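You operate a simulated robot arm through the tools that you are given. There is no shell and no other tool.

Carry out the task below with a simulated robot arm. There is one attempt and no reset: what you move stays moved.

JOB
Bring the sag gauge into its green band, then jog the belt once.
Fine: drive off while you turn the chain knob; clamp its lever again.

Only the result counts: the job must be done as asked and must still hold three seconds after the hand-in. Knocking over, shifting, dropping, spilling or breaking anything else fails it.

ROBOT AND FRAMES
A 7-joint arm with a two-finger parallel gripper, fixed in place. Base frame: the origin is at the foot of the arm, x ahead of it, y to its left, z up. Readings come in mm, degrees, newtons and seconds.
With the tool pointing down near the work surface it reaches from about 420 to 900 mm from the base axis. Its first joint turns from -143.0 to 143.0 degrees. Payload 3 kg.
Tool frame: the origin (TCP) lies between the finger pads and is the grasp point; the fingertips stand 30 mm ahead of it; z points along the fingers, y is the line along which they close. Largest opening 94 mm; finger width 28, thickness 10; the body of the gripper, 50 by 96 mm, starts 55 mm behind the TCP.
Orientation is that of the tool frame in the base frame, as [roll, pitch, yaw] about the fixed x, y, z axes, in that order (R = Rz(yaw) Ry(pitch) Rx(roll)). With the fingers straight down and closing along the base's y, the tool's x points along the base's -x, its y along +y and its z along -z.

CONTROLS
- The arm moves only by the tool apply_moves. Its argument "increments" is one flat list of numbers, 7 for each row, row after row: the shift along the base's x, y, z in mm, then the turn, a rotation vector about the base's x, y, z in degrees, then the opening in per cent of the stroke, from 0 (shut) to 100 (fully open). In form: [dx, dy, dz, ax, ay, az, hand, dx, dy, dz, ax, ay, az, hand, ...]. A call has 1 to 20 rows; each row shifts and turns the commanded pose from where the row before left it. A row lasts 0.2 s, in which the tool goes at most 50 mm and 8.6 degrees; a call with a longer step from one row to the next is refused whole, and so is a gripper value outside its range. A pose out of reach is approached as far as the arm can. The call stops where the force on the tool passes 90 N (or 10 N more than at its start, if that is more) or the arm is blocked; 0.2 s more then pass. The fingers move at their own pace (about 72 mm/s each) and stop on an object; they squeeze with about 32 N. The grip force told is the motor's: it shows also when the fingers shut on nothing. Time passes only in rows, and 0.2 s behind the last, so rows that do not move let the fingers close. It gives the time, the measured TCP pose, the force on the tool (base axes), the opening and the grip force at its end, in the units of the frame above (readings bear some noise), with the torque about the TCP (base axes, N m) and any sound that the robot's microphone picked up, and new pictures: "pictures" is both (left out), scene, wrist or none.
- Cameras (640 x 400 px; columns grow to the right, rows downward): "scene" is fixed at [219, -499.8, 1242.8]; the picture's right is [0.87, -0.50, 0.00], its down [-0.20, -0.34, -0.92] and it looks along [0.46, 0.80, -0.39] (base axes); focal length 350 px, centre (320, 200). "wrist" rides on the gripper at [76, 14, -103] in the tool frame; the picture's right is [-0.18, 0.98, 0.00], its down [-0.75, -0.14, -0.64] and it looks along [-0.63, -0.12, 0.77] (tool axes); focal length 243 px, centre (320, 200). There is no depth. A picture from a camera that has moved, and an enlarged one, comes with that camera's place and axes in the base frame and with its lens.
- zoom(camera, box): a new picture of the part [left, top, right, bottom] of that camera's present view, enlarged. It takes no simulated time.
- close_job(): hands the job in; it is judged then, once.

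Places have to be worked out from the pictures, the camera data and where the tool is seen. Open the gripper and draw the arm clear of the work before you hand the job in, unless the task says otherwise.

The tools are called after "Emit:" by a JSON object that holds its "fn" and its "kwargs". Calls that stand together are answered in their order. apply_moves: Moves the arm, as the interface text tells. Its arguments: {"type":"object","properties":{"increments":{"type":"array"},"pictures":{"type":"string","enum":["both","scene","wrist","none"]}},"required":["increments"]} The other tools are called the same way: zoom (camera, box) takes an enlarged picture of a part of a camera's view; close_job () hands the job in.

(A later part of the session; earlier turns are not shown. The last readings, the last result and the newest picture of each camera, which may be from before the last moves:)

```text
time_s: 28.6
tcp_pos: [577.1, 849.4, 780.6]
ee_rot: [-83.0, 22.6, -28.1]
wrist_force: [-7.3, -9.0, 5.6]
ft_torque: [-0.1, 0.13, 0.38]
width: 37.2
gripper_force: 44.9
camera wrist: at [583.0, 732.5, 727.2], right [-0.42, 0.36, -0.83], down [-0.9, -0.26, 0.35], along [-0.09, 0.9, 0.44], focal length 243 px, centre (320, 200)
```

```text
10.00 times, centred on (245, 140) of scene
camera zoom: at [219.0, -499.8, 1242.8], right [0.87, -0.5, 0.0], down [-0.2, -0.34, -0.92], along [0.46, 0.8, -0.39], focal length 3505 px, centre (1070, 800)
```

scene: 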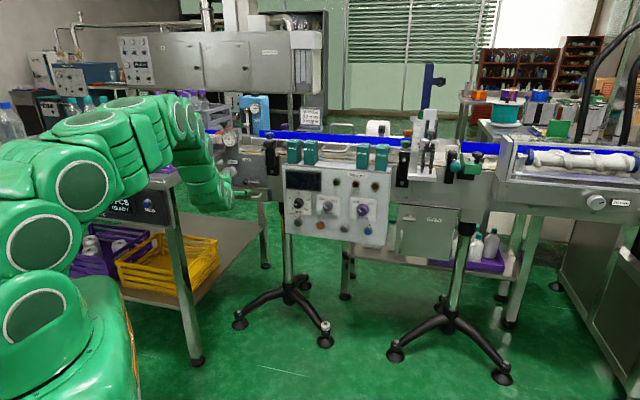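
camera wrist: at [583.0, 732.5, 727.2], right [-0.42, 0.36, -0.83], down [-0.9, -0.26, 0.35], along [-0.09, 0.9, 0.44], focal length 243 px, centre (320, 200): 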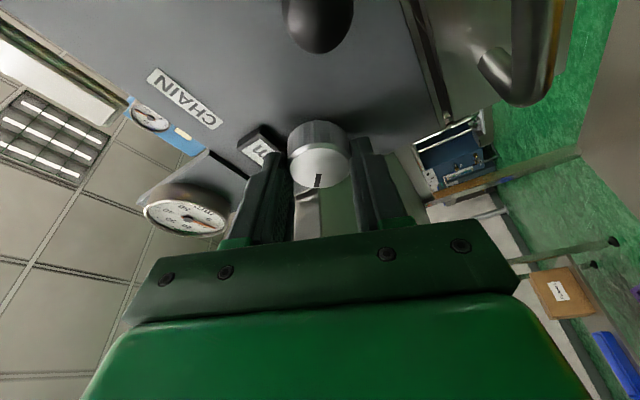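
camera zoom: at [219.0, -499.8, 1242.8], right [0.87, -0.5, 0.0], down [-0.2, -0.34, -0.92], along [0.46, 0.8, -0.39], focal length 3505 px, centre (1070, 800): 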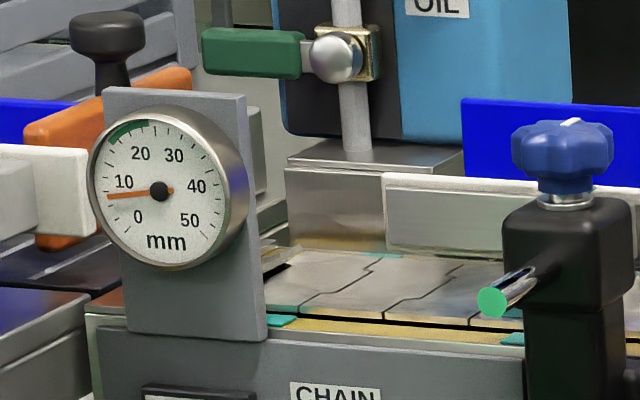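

Clockwise lowered the reading (about 8.3 → 7, roughly 0.054 mm per degree) with low force, so counter-clockwise raises the sag. I'll turn back counter-clockwise 48° and watch forces and joint limits.

Emit:
{"fn": "apply_moves", "kwargs": {"increments": [0.22, -0.21, 0.84, -5.61, -5.7, 0, 25, 0.13, -0.13, 0.87, -5.61, -5.7, 0, 25, 0.04, -0.04, 0.89, -5.61, -5.7, 0, 25, -0.04, 0.04, 0.89, -5.61, -5.7, 0, 25, -0.13, 0.13, 0.87, -5.61, -5.7, 0, 25, -0.22, 0.21, 0.84, -5.61, -5.7, 0, 25], "pictures": "both"}}

Emit:
{"fn": "zoom", "kwargs": {"camera": "wrist", "box": [220, 80, 420, 230]}}

Emit:
{"fn": "zoom", "kwargs": {"camera": "scene", "box": [225, 120, 265, 160]}}

```text
time_s: 30.0
tcp_pos: [577.1, 847.8, 782.9]
ee_rot: [-96.5, -23.8, -28.0]
wrist_force: [8.0, 25.2, -2.8]
ft_torque: [-0.47, 0.5, 0.05]
width: 37.8
gripper_force: 45.2
camera wrist: at [590.7, 723.3, 811.9], right [0.15, -0.2, -0.97], down [-0.98, -0.18, -0.11], along [-0.16, 0.96, -0.23], focal length 243 px, centre (320, 200)
```

scene: 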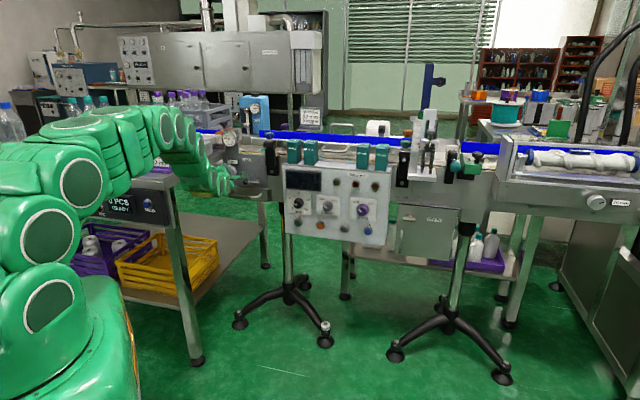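
wrist: 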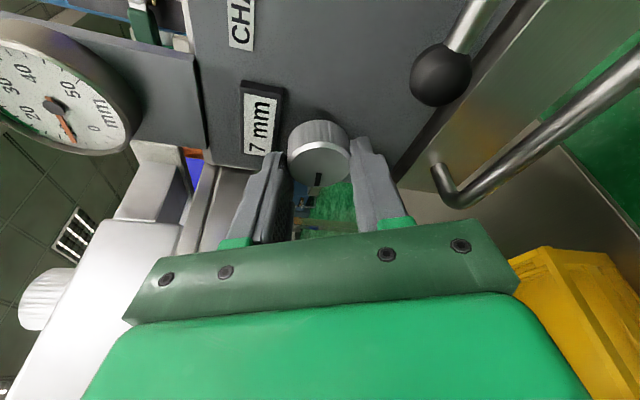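

```text
2.67 times, centred on (320, 155) of wrist
camera zoom: at [590.7, 723.3, 811.9], right [0.15, -0.2, -0.97], down [-0.98, -0.18, -0.11], along [-0.16, 0.96, -0.23], focal length 647 px, centre (320, 320)
```

zoom: 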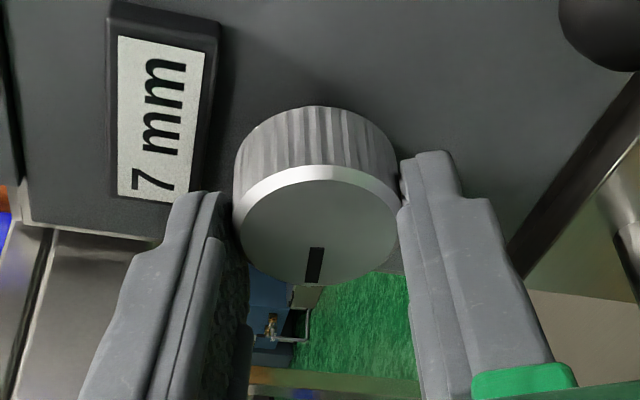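

```text
10.00 times, centred on (245, 140) of scene
camera zoom: at [219.0, -499.8, 1242.8], right [0.87, -0.5, 0.0], down [-0.2, -0.34, -0.92], along [0.46, 0.8, -0.39], focal length 3505 px, centre (1070, 800)
```

zoom: 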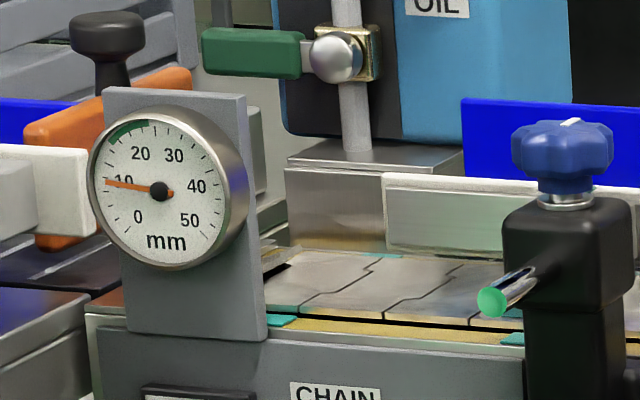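

The plate turns out to be a live read-out (now 7 mm) and the gauge has risen to about 10.3, so CCW is right: roughly 0.07 mm per degree. I'll continue 16° more CCW, then regrasp for a bigger stroke.

Emit:
{"fn": "apply_moves", "kwargs": {"increments": [-0.3, 0.29, 0.79, -5.61, -5.7, 0, 25, -0.37, 0.37, 0.72, -5.61, -5.7, 0, 25, 0, 0, 0, 0, 0, 0, 25], "pictures": "both"}}

Emit:
{"fn": "zoom", "kwargs": {"camera": "scene", "box": [225, 120, 265, 160]}}

Emit:
{"fn": "zoom", "kwargs": {"camera": "scene", "box": [140, 100, 280, 200]}}

```text
time_s: 30.8
tcp_pos: [577.7, 849.3, 784.1]
ee_rot: [-102.3, -39.0, -24.9]
wrist_force: [-25.3, -27.1, -6.3]
ft_torque: [-0.63, 0.56, -0.13]
width: 37.6
gripper_force: 45.0
camera wrist: at [582.4, 732.1, 838.6], right [0.33, -0.39, -0.86], down [-0.94, -0.22, -0.26], along [-0.09, 0.9, -0.44], focal length 243 px, centre (320, 200)
```

scene: 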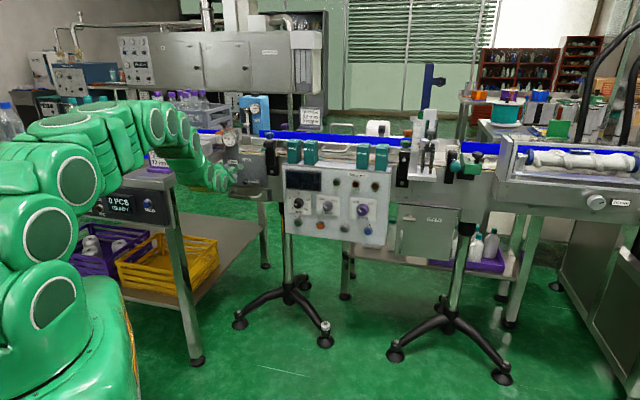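
wrist: 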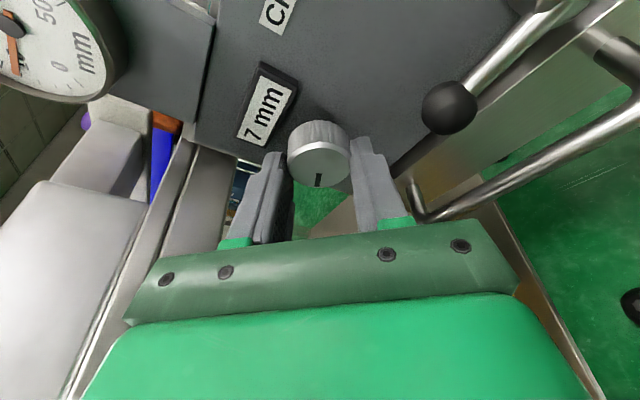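

```text
10.00 times, centred on (245, 140) of scene
camera zoom: at [219.0, -499.8, 1242.8], right [0.87, -0.5, 0.0], down [-0.2, -0.34, -0.92], along [0.46, 0.8, -0.39], focal length 3505 px, centre (1070, 800)
```

zoom: 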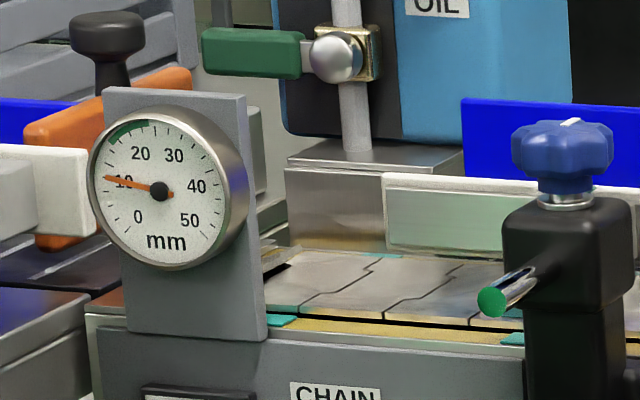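

```text
4.00 times, centred on (210, 150) of scene
camera zoom: at [219.0, -499.8, 1242.8], right [0.87, -0.5, 0.0], down [-0.2, -0.34, -0.92], along [0.46, 0.8, -0.39], focal length 1402 px, centre (760, 400)
```

zoom: 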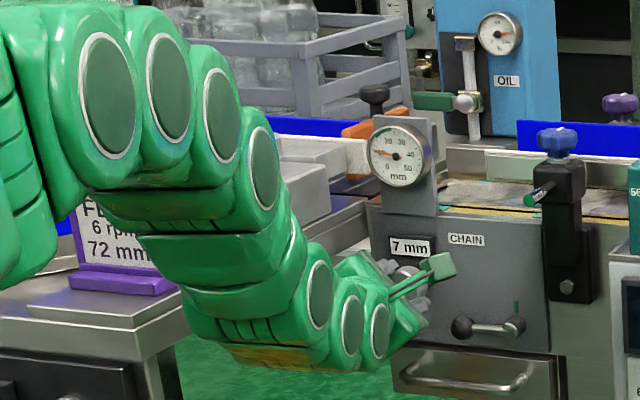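

Gauge is at about 11; about 138° more CCW is needed for 20. I'll open, back off 12 mm, swing the tool back clockwise by 96° in free space and return to the knob, then check before closing.

Emit:
{"fn": "apply_moves", "kwargs": {"increments": [0, 0, 0, 0, 0, 0, 54, 0, 0, 0, 0, 0, 0, 54, -8.4, -8.6, 0, 0, 0, 0, 54, -0.08, 0.08, -0.785, 5.61, 5.7, 0, 54, -0.08, 0.08, -0.785, 5.61, 5.7, 0, 54, -0.08, 0.08, -0.785, 5.61, 5.7, 0, 54, -0.08, 0.08, -0.785, 5.61, 5.7, 0, 54, -0.08, 0.08, -0.785, 5.61, 5.7, 0, 54, -0.08, 0.08, -0.785, 5.61, 5.7, 0, 54, -0.08, 0.08, -0.785, 5.61, 5.7, 0, 54, -0.08, 0.08, -0.785, 5.61, 5.7, 0, 54, -0.08, 0.08, -0.785, 5.61, 5.7, 0, 54, -0.08, 0.08, -0.785, 5.61, 5.7, 0, 54, -0.08, 0.08, -0.785, 5.61, 5.7, 0, 54, -0.08, 0.08, -0.785, 5.61, 5.7, 0, 54, 0, 0, 0, 0, 0, 0, 54], "pictures": "both"}}

Emit:
{"fn": "zoom", "kwargs": {"camera": "wrist", "box": [220, 80, 420, 230]}}

Emit:
{"fn": "zoom", "kwargs": {"camera": "scene", "box": [200, 115, 280, 195]}}

```text
time_s: 34.2
tcp_pos: [564.9, 842.7, 777.3]
ee_rot: [-69.0, 52.7, -19.3]
wrist_force: [-0.5, 0.0, 0.2]
ft_torque: [0.01, -0.04, 0.02]
width: 50.8
gripper_force: 0.1
camera wrist: at [542.8, 754.5, 686.0], right [-0.68, 0.61, -0.41], down [-0.72, -0.44, 0.54], along [0.15, 0.66, 0.74], focal length 243 px, centre (320, 200)
```

scene: 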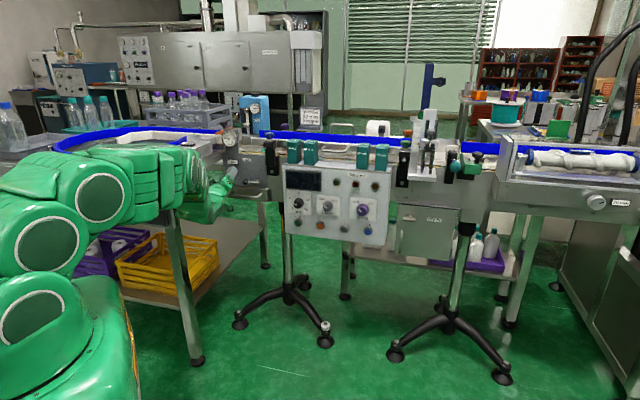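
wrist: 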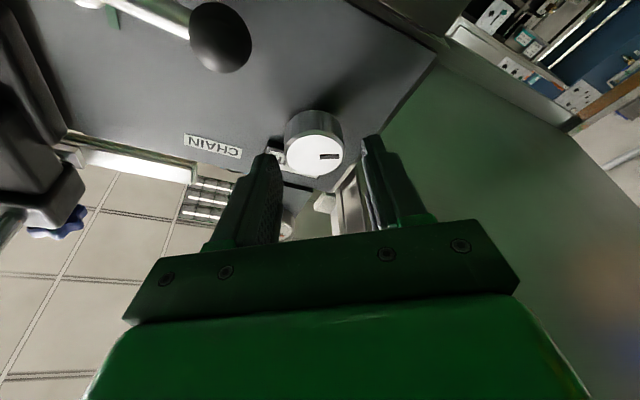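

```text
2.67 times, centred on (320, 155) of wrist
camera zoom: at [542.8, 754.5, 686.0], right [-0.68, 0.61, -0.41], down [-0.72, -0.44, 0.54], along [0.15, 0.66, 0.74], focal length 647 px, centre (320, 320)
```

zoom: 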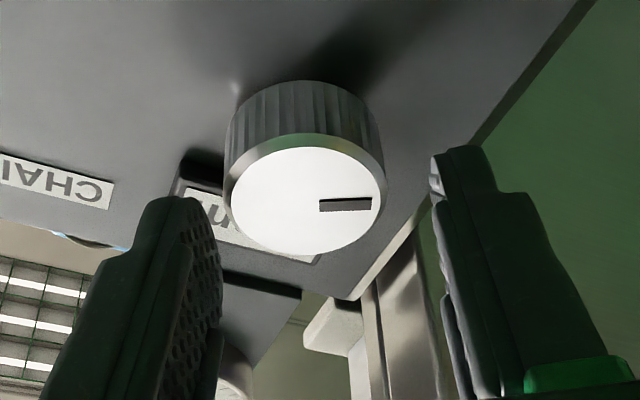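

```text
5.00 times, centred on (240, 155) of scene
camera zoom: at [219.0, -499.8, 1242.8], right [0.87, -0.5, 0.0], down [-0.2, -0.34, -0.92], along [0.46, 0.8, -0.39], focal length 1752 px, centre (720, 425)
```

zoom: 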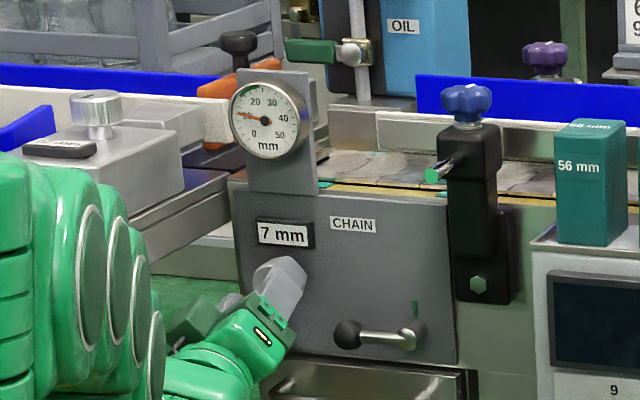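

The knob is still centred and the gauge holds at 11. The arm's configuration has changed, so I'll check that the FEED sign and table items are undisturbed before regrasping.

Emit:
{"fn": "zoom", "kwargs": {"camera": "scene", "box": [40, 100, 240, 230]}}

```text
3.08 times, centred on (140, 165) of scene
camera zoom: at [219.0, -499.8, 1242.8], right [0.87, -0.5, 0.0], down [-0.2, -0.34, -0.92], along [0.46, 0.8, -0.39], focal length 1078 px, centre (874, 308)
```

zoom: 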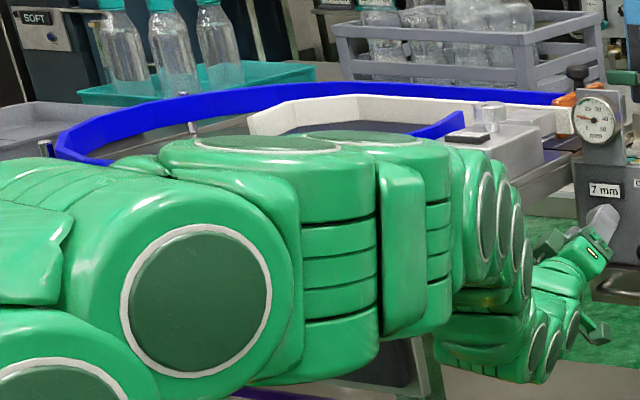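

Tool force is zero and the pose was reached as commanded, so nothing seems blocked. The knob is about 3.5 mm off-centre toward the upper finger; I'll correct that, advance 12 mm, and re-check.

Emit:
{"fn": "apply_moves", "kwargs": {"increments": [2.0, -2.0, 1.9, 0, 0, 0, 54, 4.2, 4.3, 0, 0, 0, 0, 54, 4.2, 4.3, 0, 0, 0, 0, 54, 0, 0, 0, 0, 0, 0, 54], "pictures": "wrist"}}

Emit:
{"fn": "zoom", "kwargs": {"camera": "wrist", "box": [220, 80, 420, 230]}}

```text
time_s: 35.2
tcp_pos: [575.5, 848.8, 777.9]
ee_rot: [-69.0, 52.7, -19.3]
wrist_force: [-0.7, 1.4, -0.3]
ft_torque: [-0.01, 0.0, -0.02]
width: 50.8
gripper_force: 0.1
camera wrist: at [552.4, 761.0, 687.5], right [-0.68, 0.61, -0.41], down [-0.72, -0.44, 0.54], along [0.15, 0.66, 0.74], focal length 243 px, centre (320, 200)
```

wrist: 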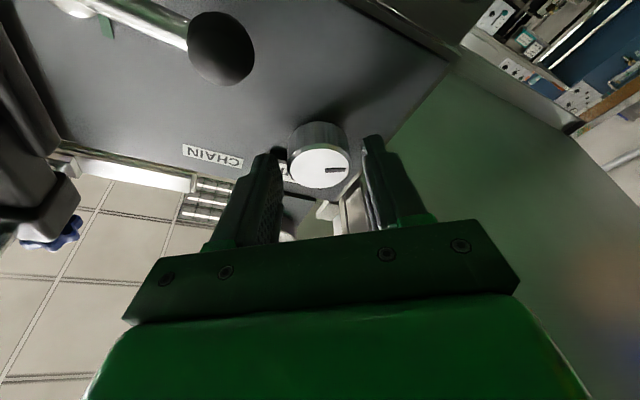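

```text
2.67 times, centred on (320, 155) of wrist
camera zoom: at [552.4, 761.0, 687.5], right [-0.68, 0.61, -0.41], down [-0.72, -0.44, 0.54], along [0.15, 0.66, 0.74], focal length 647 px, centre (320, 320)
```

zoom: 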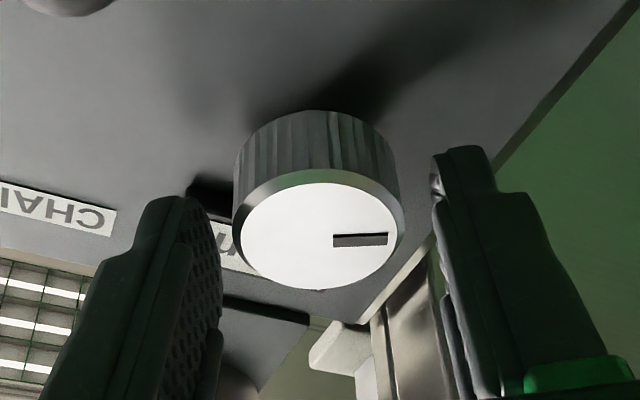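

The knob is centred. I'll close on it and turn 48° CCW.

Emit:
{"fn": "apply_moves", "kwargs": {"increments": [0, 0, 0, 0, 0, 0, 25, 0, 0, 0, 0, 0, 0, 25, 0, 0, 0, 0, 0, 0, 25, 0.5, -0.49, 0.55, -5.61, -5.7, 0, 25, 0.44, -0.43, 0.64, -5.61, -5.7, 0, 25, 0.37, -0.37, 0.72, -5.61, -5.7, 0, 25, 0.3, -0.29, 0.79, -5.61, -5.7, 0, 25, 0.22, -0.21, 0.84, -5.61, -5.7, 0, 25, 0.13, -0.13, 0.87, -5.61, -5.7, 0, 25], "pictures": "both"}}

Emit:
{"fn": "zoom", "kwargs": {"camera": "wrist", "box": [220, 80, 420, 230]}}

Emit:
{"fn": "zoom", "kwargs": {"camera": "scene", "box": [225, 120, 265, 160]}}

Emit:
{"fn": "zoom", "kwargs": {"camera": "scene", "box": [40, 100, 240, 230]}}

```text
time_s: 37.2
tcp_pos: [578.7, 847.2, 781.1]
ee_rot: [-87.7, 7.1, -29.2]
wrist_force: [-14.5, -3.5, -6.9]
ft_torque: [-0.63, 0.58, 0.56]
width: 37.2
gripper_force: 44.6
camera wrist: at [592.1, 722.5, 754.0], right [-0.24, 0.18, -0.95], down [-0.96, -0.2, 0.21], along [-0.16, 0.96, 0.22], focal length 243 px, centre (320, 200)
```

scene: 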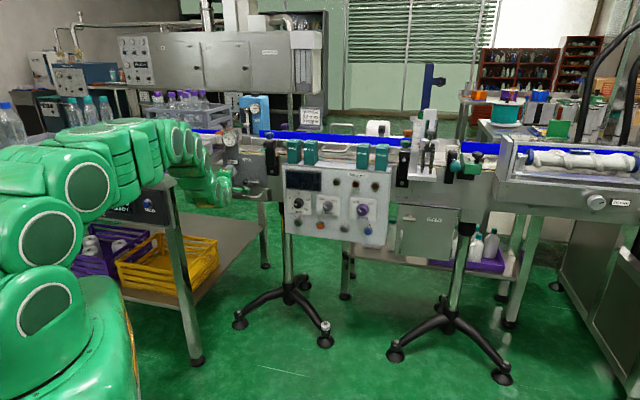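
wrist: 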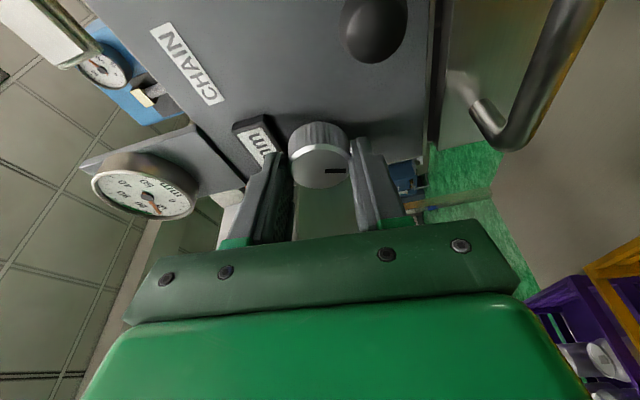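

```text
2.67 times, centred on (320, 155) of wrist
camera zoom: at [592.1, 722.5, 754.0], right [-0.24, 0.18, -0.95], down [-0.96, -0.2, 0.21], along [-0.16, 0.96, 0.22], focal length 647 px, centre (320, 320)
```

zoom: 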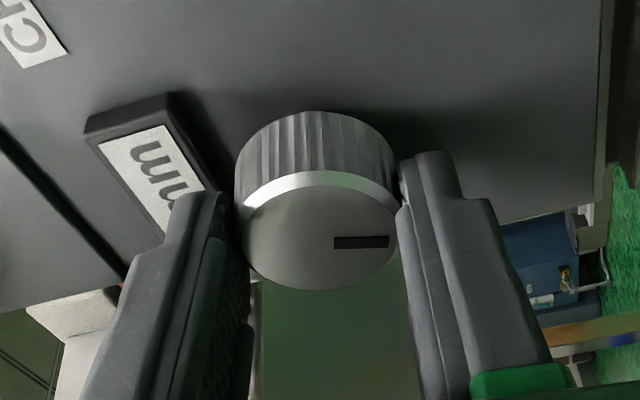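

```text
10.00 times, centred on (245, 140) of scene
camera zoom: at [219.0, -499.8, 1242.8], right [0.87, -0.5, 0.0], down [-0.2, -0.34, -0.92], along [0.46, 0.8, -0.39], focal length 3505 px, centre (1070, 800)
```

zoom: 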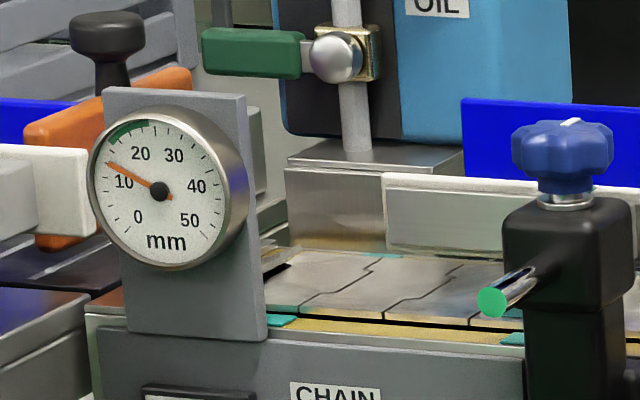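

```text
3.08 times, centred on (140, 165) of scene
camera zoom: at [219.0, -499.8, 1242.8], right [0.87, -0.5, 0.0], down [-0.2, -0.34, -0.92], along [0.46, 0.8, -0.39], focal length 1078 px, centre (874, 308)
```

zoom: 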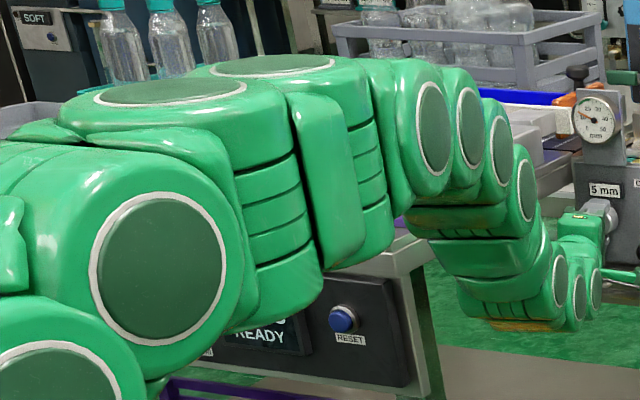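

Gauge is up to about 13.4 after 88° total CCW. I'll continue 48° more.

Emit:
{"fn": "apply_moves", "kwargs": {"increments": [0.04, -0.04, 0.89, -5.61, -5.7, 0, 25, -0.04, 0.04, 0.89, -5.61, -5.7, 0, 25, -0.13, 0.13, 0.87, -5.61, -5.7, 0, 25, -0.22, 0.21, 0.84, -5.61, -5.7, 0, 25, -0.3, 0.29, 0.79, -5.61, -5.7, 0, 25, -0.37, 0.37, 0.72, -5.61, -5.7, 0, 25, 0, 0, 0, 0, 0, 0, 25], "pictures": "both"}}

Emit:
{"fn": "zoom", "kwargs": {"camera": "scene", "box": [225, 120, 265, 160]}}

Emit:
{"fn": "zoom", "kwargs": {"camera": "scene", "box": [100, 110, 280, 220]}}

```text
time_s: 38.8
tcp_pos: [577.1, 848.2, 786.1]
ee_rot: [-102.4, -39.0, -24.8]
wrist_force: [-21.1, -10.4, -37.1]
ft_torque: [-1.26, 1.08, 0.15]
width: 37.1
gripper_force: 44.9
camera wrist: at [583.1, 730.4, 840.2], right [0.33, -0.39, -0.86], down [-0.94, -0.22, -0.26], along [-0.09, 0.9, -0.44], focal length 243 px, centre (320, 200)
```

scene: 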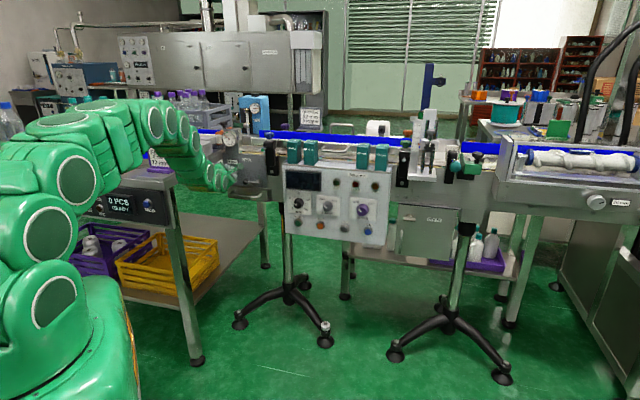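
wrist: 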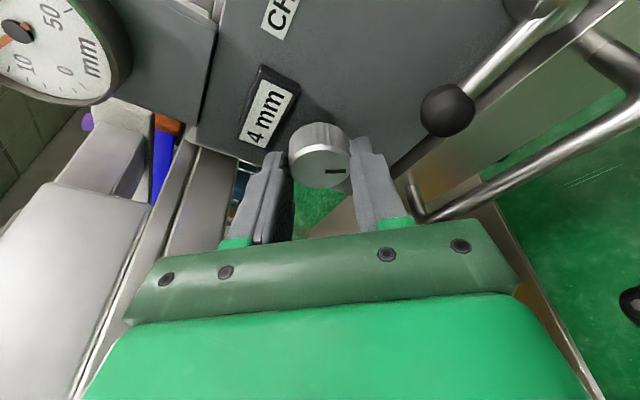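

```text
10.00 times, centred on (245, 140) of scene
camera zoom: at [219.0, -499.8, 1242.8], right [0.87, -0.5, 0.0], down [-0.2, -0.34, -0.92], along [0.46, 0.8, -0.39], focal length 3505 px, centre (1070, 800)
```

zoom: 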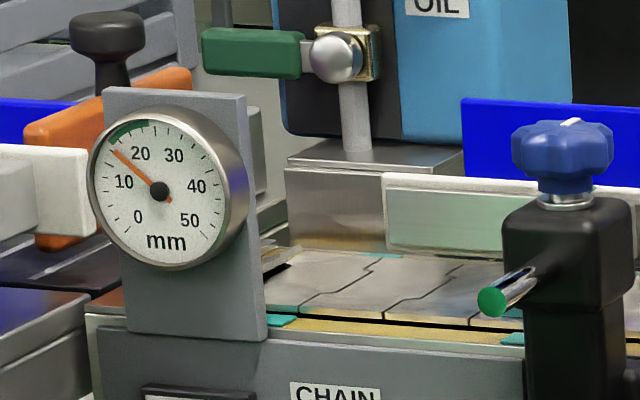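

```text
3.56 times, centred on (190, 165) of scene
camera zoom: at [219.0, -499.8, 1242.8], right [0.87, -0.5, 0.0], down [-0.2, -0.34, -0.92], along [0.46, 0.8, -0.39], focal length 1246 px, centre (782, 324)
```

zoom: 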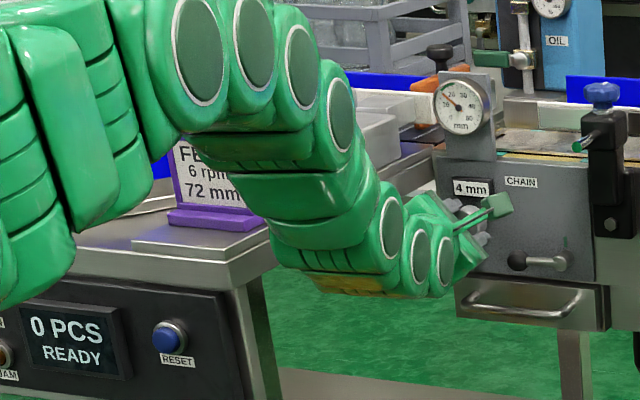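

Sign still standing; gauge at about 15.7, and the band centre needs about 78° more CCW. I'll open, back off 12 mm and swing back clockwise 80° for the final stroke.

Emit:
{"fn": "apply_moves", "kwargs": {"increments": [0, 0, 0, 0, 0, 0, 54, 0, 0, 0, 0, 0, 0, 54, -8.4, -8.6, 0, 0, 0, 0, 54, 0, 0, -0.82, 5.61, 5.7, 0, 54, 0, 0, -0.82, 5.61, 5.7, 0, 54, 0, 0, -0.82, 5.61, 5.7, 0, 54, 0, 0, -0.82, 5.61, 5.7, 0, 54, 0, 0, -0.82, 5.61, 5.7, 0, 54, 0, 0, -0.82, 5.61, 5.7, 0, 54, 0, 0, -0.82, 5.61, 5.7, 0, 54, 0, 0, -0.82, 5.61, 5.7, 0, 54, 0, 0, -0.82, 5.61, 5.7, 0, 54, 0, 0, -0.82, 5.61, 5.7, 0, 54, 0, 0, 0, 0, 0, 0, 54], "pictures": "wrist"}}

Emit:
{"fn": "zoom", "kwargs": {"camera": "wrist", "box": [220, 80, 420, 230]}}

Emit:
{"fn": "zoom", "kwargs": {"camera": "scene", "box": [100, 110, 280, 220]}}

```text
time_s: 41.8
tcp_pos: [570.5, 838.2, 779.6]
ee_rot: [-77.5, 37.8, -25.4]
wrist_force: [0.5, -0.1, -0.6]
ft_torque: [0.02, -0.02, -0.02]
width: 51.0
gripper_force: 0.0
camera wrist: at [562.7, 734.7, 704.9], right [-0.57, 0.51, -0.65], down [-0.82, -0.34, 0.46], along [0.02, 0.79, 0.61], focal length 243 px, centre (320, 200)
```

wrist: 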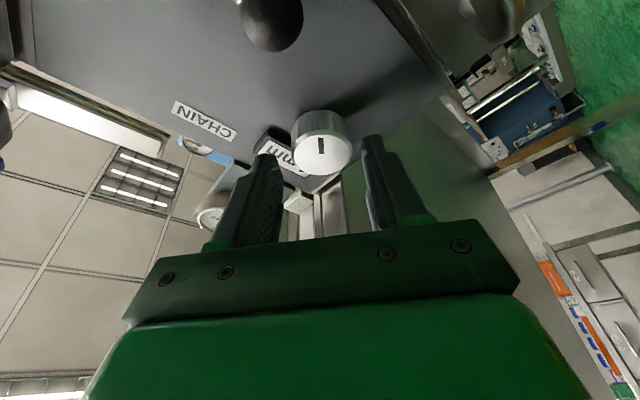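

```text
2.67 times, centred on (320, 155) of wrist
camera zoom: at [562.7, 734.7, 704.9], right [-0.57, 0.51, -0.65], down [-0.82, -0.34, 0.46], along [0.02, 0.79, 0.61], focal length 647 px, centre (320, 320)
```

zoom: 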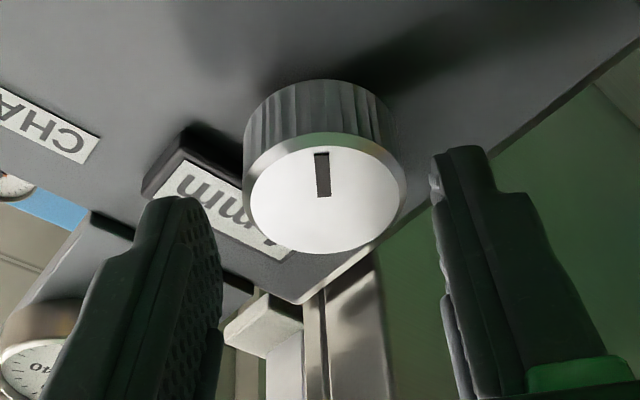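

```text
3.56 times, centred on (190, 165) of scene
camera zoom: at [219.0, -499.8, 1242.8], right [0.87, -0.5, 0.0], down [-0.2, -0.34, -0.92], along [0.46, 0.8, -0.39], focal length 1246 px, centre (782, 324)
```

zoom: 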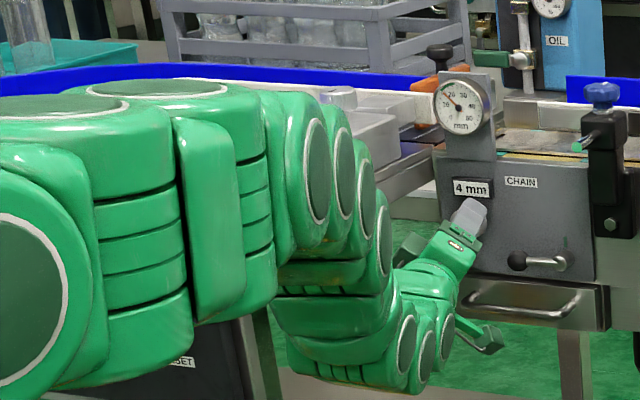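

The knob is aligned within about 1 mm. I'll advance, close, and turn CCW 40°, then read the gauge.

Emit:
{"fn": "apply_moves", "kwargs": {"increments": [3.9, 4.6, -0.5, 0, 0, 0, 54, 4.2, 4.3, 0, 0, 0, 0, 54, 0, 0, 0, 0, 0, 0, 54, 0, 0, 0, 0, 0, 0, 25, 0, 0, 0, 0, 0, 0, 25, 0, 0, 0, 0, 0, 0, 25, 0.37, -0.37, 0.72, -5.61, -5.7, 0, 25, 0.3, -0.29, 0.79, -5.61, -5.7, 0, 25, 0.22, -0.21, 0.84, -5.61, -5.7, 0, 25, 0.13, -0.13, 0.87, -5.61, -5.7, 0, 25, 0.04, -0.04, 0.89, -5.61, -5.7, 0, 25], "pictures": "wrist"}}

Emit:
{"fn": "zoom", "kwargs": {"camera": "wrist", "box": [220, 80, 420, 230]}}

Emit:
{"fn": "zoom", "kwargs": {"camera": "scene", "box": [225, 120, 265, 160]}}

```text
time_s: 44.2
tcp_pos: [577.9, 846.6, 782.9]
ee_rot: [-89.9, -0.6, -29.5]
wrist_force: [-20.2, -24.4, -5.0]
ft_torque: [-0.26, 0.25, -0.04]
width: 37.6
gripper_force: 44.7
camera wrist: at [593.4, 720.3, 768.7], right [-0.15, 0.09, -0.99], down [-0.97, -0.19, 0.13], along [-0.17, 0.98, 0.11], focal length 243 px, centre (320, 200)
```

wrist: 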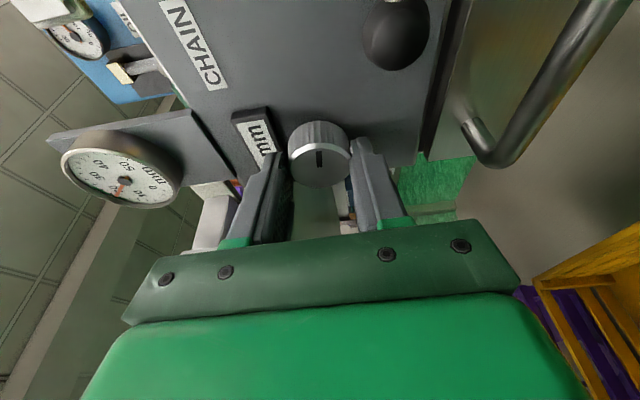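

```text
2.67 times, centred on (320, 155) of wrist
camera zoom: at [593.4, 720.3, 768.7], right [-0.15, 0.09, -0.99], down [-0.97, -0.19, 0.13], along [-0.17, 0.98, 0.11], focal length 647 px, centre (320, 320)
```

zoom: 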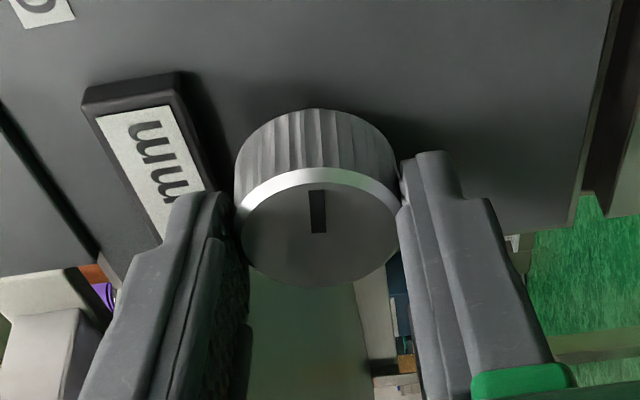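

```text
10.00 times, centred on (245, 140) of scene
camera zoom: at [219.0, -499.8, 1242.8], right [0.87, -0.5, 0.0], down [-0.2, -0.34, -0.92], along [0.46, 0.8, -0.39], focal length 3505 px, centre (1070, 800)
```

zoom: 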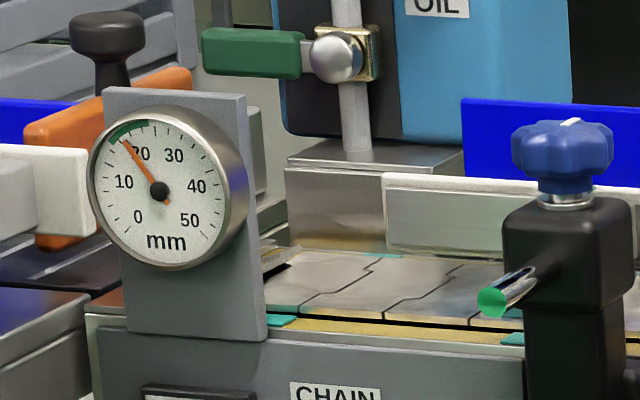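

Gauge is at about 18.2, inside the band. I'll add 32° to sit near its middle (about 20).

Emit:
{"fn": "apply_moves", "kwargs": {"increments": [-0.04, 0.04, 0.89, -5.61, -5.7, 0, 25, -0.13, 0.13, 0.87, -5.61, -5.7, 0, 25, -0.22, 0.21, 0.84, -5.61, -5.7, 0, 25, -0.3, 0.29, 0.79, -5.61, -5.7, 0, 25, 0, 0, 0, 0, 0, 0, 25], "pictures": "wrist"}}

Emit:
{"fn": "zoom", "kwargs": {"camera": "scene", "box": [225, 120, 265, 160]}}

Emit:
{"fn": "zoom", "kwargs": {"camera": "wrist", "box": [0, 0, 200, 150]}}

```text
time_s: 45.4
tcp_pos: [577.3, 847.8, 784.0]
ee_rot: [-99.1, -31.6, -26.7]
wrist_force: [-12.9, -5.1, -32.0]
ft_torque: [-0.84, 0.67, 0.22]
width: 37.3
gripper_force: 44.7
camera wrist: at [587.9, 726.6, 826.2], right [0.24, -0.3, -0.92], down [-0.96, -0.2, -0.19], along [-0.13, 0.93, -0.33], focal length 243 px, centre (320, 200)
```

wrist: 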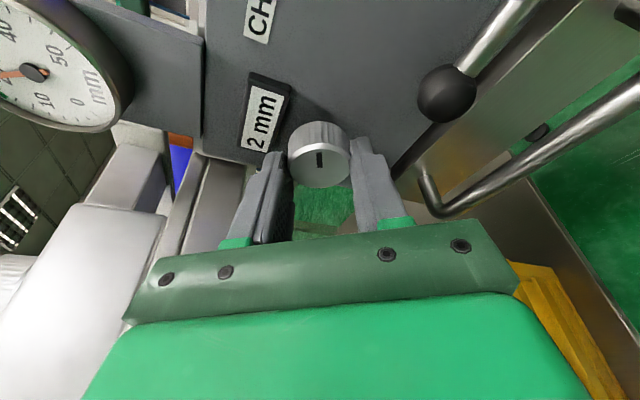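

```text
10.00 times, centred on (245, 140) of scene
camera zoom: at [219.0, -499.8, 1242.8], right [0.87, -0.5, 0.0], down [-0.2, -0.34, -0.92], along [0.46, 0.8, -0.39], focal length 3505 px, centre (1070, 800)
```

zoom: 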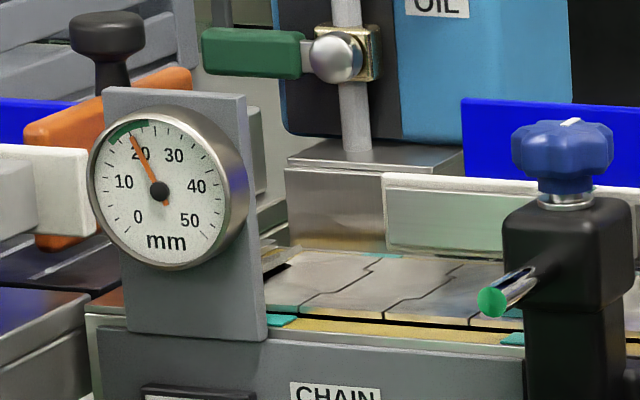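

```text
2.67 times, centred on (100, 75) of wrist
camera zoom: at [587.9, 726.6, 826.2], right [0.24, -0.3, -0.92], down [-0.96, -0.2, -0.19], along [-0.13, 0.93, -0.33], focal length 647 px, centre (907, 533)
```

zoom: 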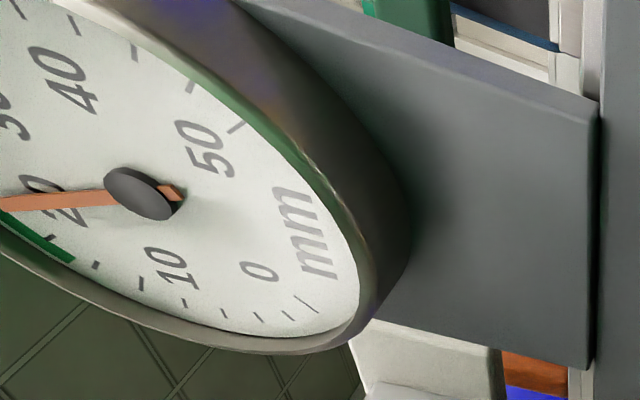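

The needle is at about 20, mid-band. I'll open and back off 60 mm, then check that the reading holds.

Emit:
{"fn": "apply_moves", "kwargs": {"increments": [0, 0, 0, 0, 0, 0, 54, 0, 0, 0, 0, 0, 0, 54, -7, -7.2, 0, 0, 0, 0, 54, -14, -14.3, 0, 0, 0, 0, 54, -21, -21.4, 0, 0, 0, 0, 54], "pictures": "both"}}

Emit:
{"fn": "zoom", "kwargs": {"camera": "scene", "box": [225, 120, 265, 160]}}

Emit:
{"fn": "zoom", "kwargs": {"camera": "scene", "box": [235, 150, 285, 195]}}

```text
time_s: 46.6
tcp_pos: [536.6, 805.5, 786.9]
ee_rot: [-99.0, -31.4, -26.8]
wrist_force: [0.4, 0.2, 0.0]
ft_torque: [-0.01, 0.0, 0.02]
width: 50.6
gripper_force: 0.0
camera wrist: at [546.6, 684.8, 828.8], right [0.24, -0.29, -0.92], down [-0.96, -0.2, -0.19], along [-0.13, 0.93, -0.33], focal length 243 px, centre (320, 200)
```

scene: 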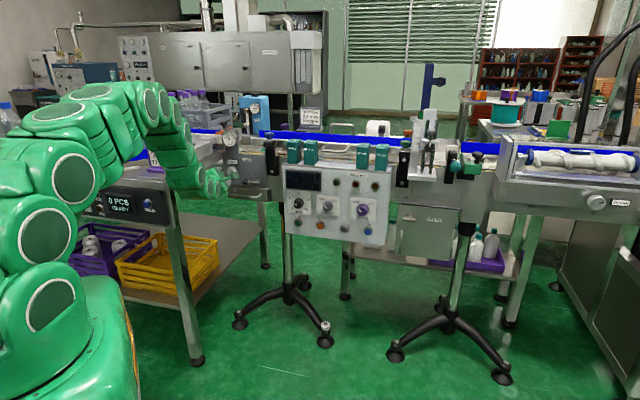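
wrist: 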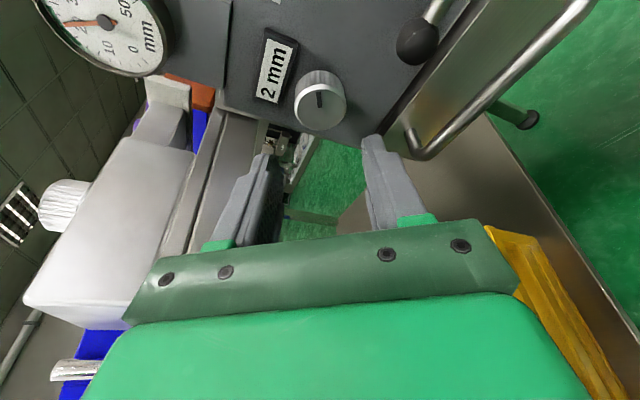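

```text
10.00 times, centred on (245, 140) of scene
camera zoom: at [219.0, -499.8, 1242.8], right [0.87, -0.5, 0.0], down [-0.2, -0.34, -0.92], along [0.46, 0.8, -0.39], focal length 3505 px, centre (1070, 800)
```

zoom: 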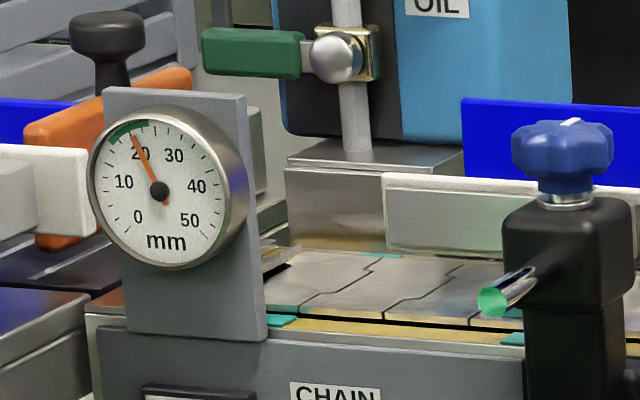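

```text
8.89 times, centred on (260, 172) of scene
camera zoom: at [219.0, -499.8, 1242.8], right [0.87, -0.5, 0.0], down [-0.2, -0.34, -0.92], along [0.46, 0.8, -0.39], focal length 3115 px, centre (853, 444)
```

zoom: 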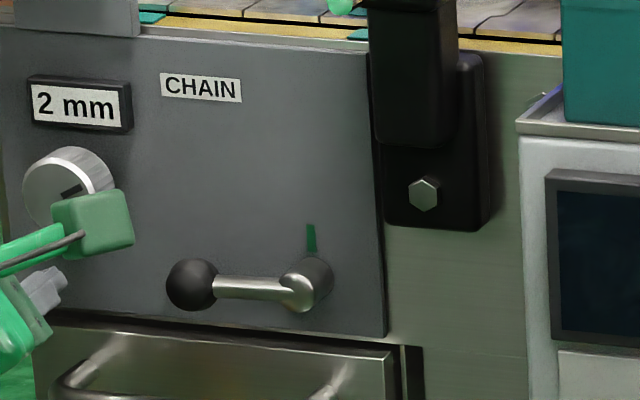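

The gauge holds at 20 with the knob released. Now I'll go back to the lever: restore the vertical-closing, straight-on orientation and move to about 60 mm in front of the ball at about (618, 811, 741).

Emit:
{"fn": "apply_moves", "kwargs": {"increments": [5, -4.7, -5.7, 5.61, 5.7, 0, 40, 5, -4.7, -5.7, 5.61, 5.7, 0, 40, 5, -4.7, -5.7, 5.61, 5.7, 0, 40, 5, -4.7, -5.7, 5.61, 5.7, 0, 40, 9.9, -9.4, -11.5, 0, 0, -7.5, 40, 9.8, -9.3, -11.6, 0, 0, -7.5, 40, 0, 0, 0, 0, 0, 0, 40], "pictures": "wrist"}}

Emit:
{"fn": "zoom", "kwargs": {"camera": "wrist", "box": [220, 50, 420, 230]}}

Emit:
{"fn": "zoom", "kwargs": {"camera": "scene", "box": [215, 150, 285, 200]}}

```text
time_s: 48.2
tcp_pos: [577.5, 767.0, 740.0]
ee_rot: [-89.7, -0.6, -44.6]
wrist_force: [-0.3, -0.2, 1.3]
ft_torque: [0.0, -0.01, -0.01]
width: 37.5
gripper_force: 0.0
camera wrist: at [558.9, 640.9, 725.8], right [-0.12, 0.12, -0.98], down [-0.99, 0.07, 0.13], along [0.09, 0.99, 0.11], focal length 243 px, centre (320, 200)
```

wrist: 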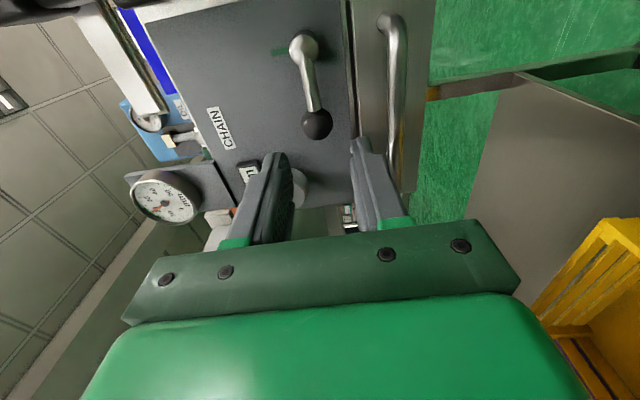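

```text
2.22 times, centred on (320, 140) of wrist
camera zoom: at [558.9, 640.9, 725.8], right [-0.12, 0.12, -0.98], down [-0.99, 0.07, 0.13], along [0.09, 0.99, 0.11], focal length 539 px, centre (320, 333)
```

zoom: 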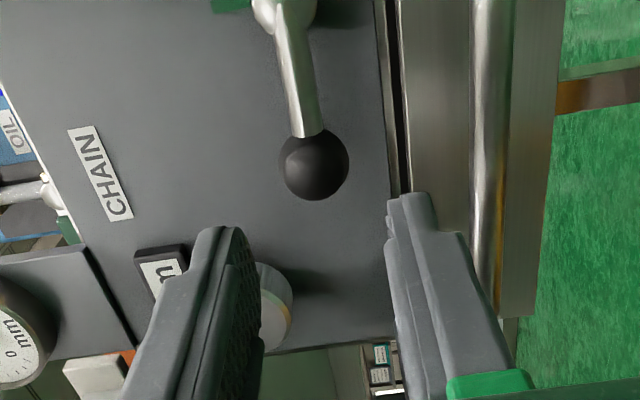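

```text
8.00 times, centred on (250, 175) of scene
camera zoom: at [219.0, -499.8, 1242.8], right [0.87, -0.5, 0.0], down [-0.2, -0.34, -0.92], along [0.46, 0.8, -0.39], focal length 2804 px, centre (880, 400)
```

zoom: 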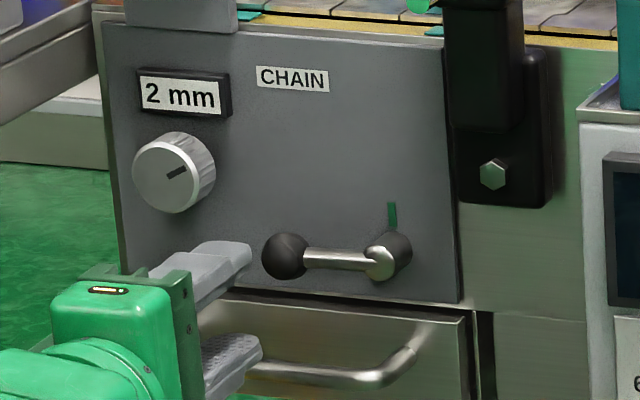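

The ball is lined up (about 2 mm above the tool centre). I'll advance 60 mm and close on it.

Emit:
{"fn": "apply_moves", "kwargs": {"increments": [14, 14.3, 1, 0, 0, 0, 40, 14, 14.3, 1, 0, 0, 0, 40, 14, 14.2, 0, 0, 0, 0, 40, 0, 0, 0, 0, 0, 0, 40], "pictures": "wrist"}}

Emit:
{"fn": "zoom", "kwargs": {"camera": "wrist", "box": [220, 70, 420, 250]}}

```text
time_s: 49.2
tcp_pos: [617.6, 811.6, 742.6]
ee_rot: [-89.7, -0.5, -44.6]
wrist_force: [-0.1, -0.5, 0.6]
ft_torque: [0.0, -0.01, 0.0]
width: 37.6
gripper_force: 0.1
camera wrist: at [599.5, 684.7, 728.6], right [-0.12, 0.13, -0.98], down [-0.99, 0.07, 0.13], along [0.09, 0.99, 0.12], focal length 243 px, centre (320, 200)
```

wrist: 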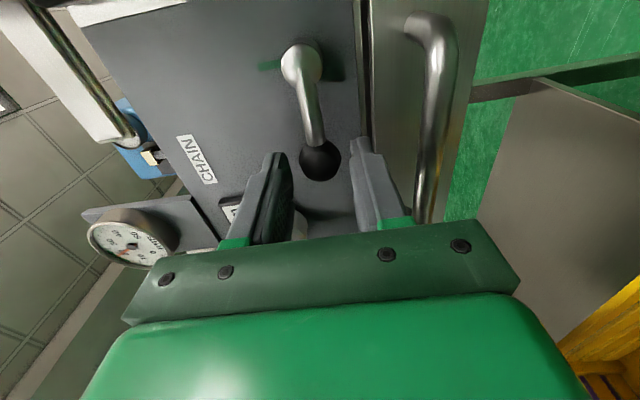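

```text
2.22 times, centred on (320, 160) of wrist
camera zoom: at [599.5, 684.7, 728.6], right [-0.12, 0.13, -0.98], down [-0.99, 0.07, 0.13], along [0.09, 0.99, 0.12], focal length 539 px, centre (320, 289)
```

zoom: 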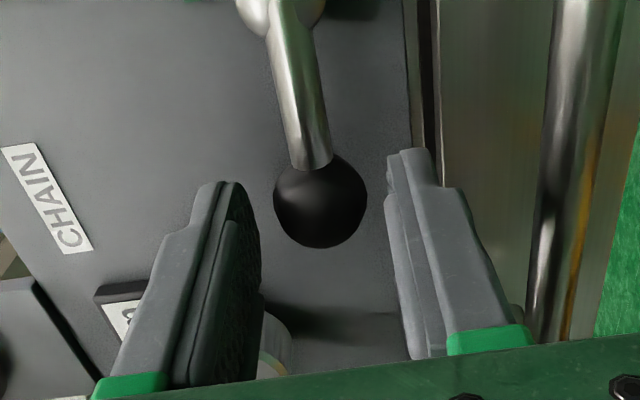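

Ball is about 21 mm ahead and 4 mm to the right of the tool axis. I'll advance 5 mm, shift 4 mm right, and close.

Emit:
{"fn": "apply_moves", "kwargs": {"increments": [3.2, 0.4, 0, 0, 0, 0, 40, 3.2, 0.4, 0, 0, 0, 0, 40, 0, 0, 0, 0, 0, 0, 15, 0, 0, 0, 0, 0, 0, 15, 0, 0, 0, 0, 0, 0, 15], "pictures": "wrist"}}

Emit:
{"fn": "zoom", "kwargs": {"camera": "wrist", "box": [220, 70, 420, 250]}}

```text
time_s: 50.4
tcp_pos: [623.5, 811.9, 742.0]
ee_rot: [-89.7, -0.6, -44.4]
wrist_force: [-1.5, -4.0, -0.3]
ft_torque: [0.01, -0.08, -0.03]
width: 25.3
gripper_force: 44.8
camera wrist: at [606.4, 684.6, 728.6], right [-0.12, 0.13, -0.98], down [-0.99, 0.07, 0.13], along [0.09, 0.99, 0.12], focal length 243 px, centre (320, 200)
```

wrist: 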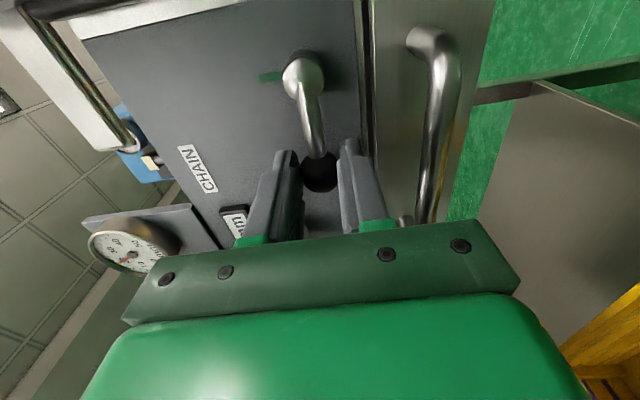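

```text
2.22 times, centred on (320, 160) of wrist
camera zoom: at [606.4, 684.6, 728.6], right [-0.12, 0.13, -0.98], down [-0.99, 0.07, 0.13], along [0.09, 0.99, 0.12], focal length 539 px, centre (320, 289)
```

zoom: 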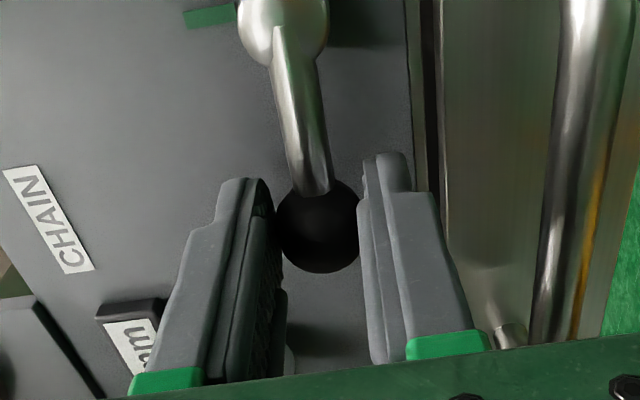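

Gripped (25.3 mm). I'll swing the lever back clockwise toward upright, first 48°.

Emit:
{"fn": "apply_moves", "kwargs": {"increments": [0.36, -0.35, 7.1, 5.61, 5.7, 0, 15, 1.05, -1.04, 6.96, 5.61, 5.7, 0, 15, 1.73, -1.72, 6.69, 5.61, 5.7, 0, 15, 2.37, -2.35, 6.28, 5.61, 5.7, 0, 15, 2.97, -2.94, 5.76, 5.61, 5.7, 0, 15, 3.51, -3.47, 5.12, 5.61, 5.7, 0, 15], "pictures": "wrist"}}

Emit:
{"fn": "zoom", "kwargs": {"camera": "scene", "box": [235, 150, 285, 195]}}

```text
time_s: 51.8
tcp_pos: [636.4, 798.3, 779.2]
ee_rot: [-90.0, 47.6, -44.7]
wrist_force: [-1.8, -14.0, -12.3]
ft_torque: [-0.09, 0.1, -0.05]
width: 25.2
gripper_force: 44.6
camera wrist: at [592.5, 697.3, 713.6], right [-0.6, 0.6, -0.53], down [-0.74, -0.17, 0.65], along [0.3, 0.78, 0.55], focal length 243 px, centre (320, 200)
```

wrist: 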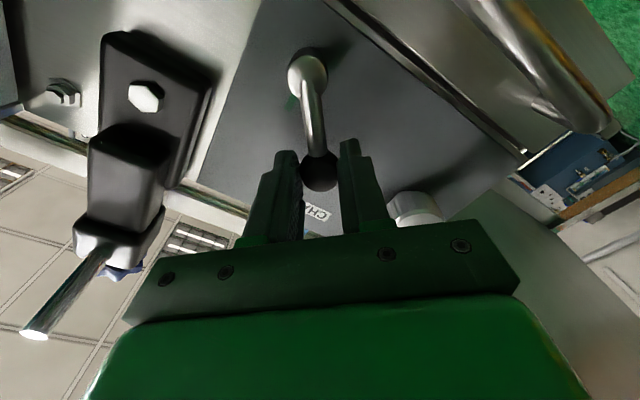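

```text
8.89 times, centred on (260, 172) of scene
camera zoom: at [219.0, -499.8, 1242.8], right [0.87, -0.5, 0.0], down [-0.2, -0.34, -0.92], along [0.46, 0.8, -0.39], focal length 3115 px, centre (853, 444)
```

zoom: 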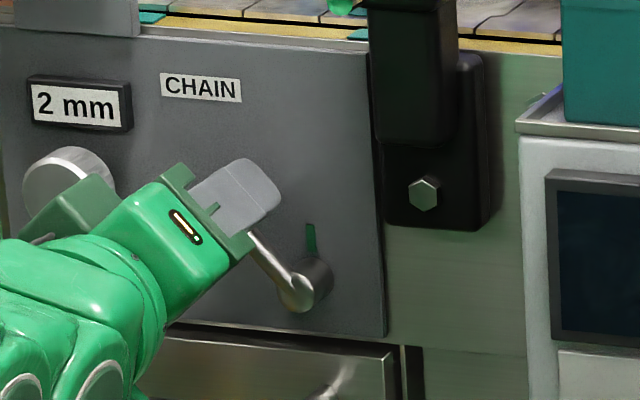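

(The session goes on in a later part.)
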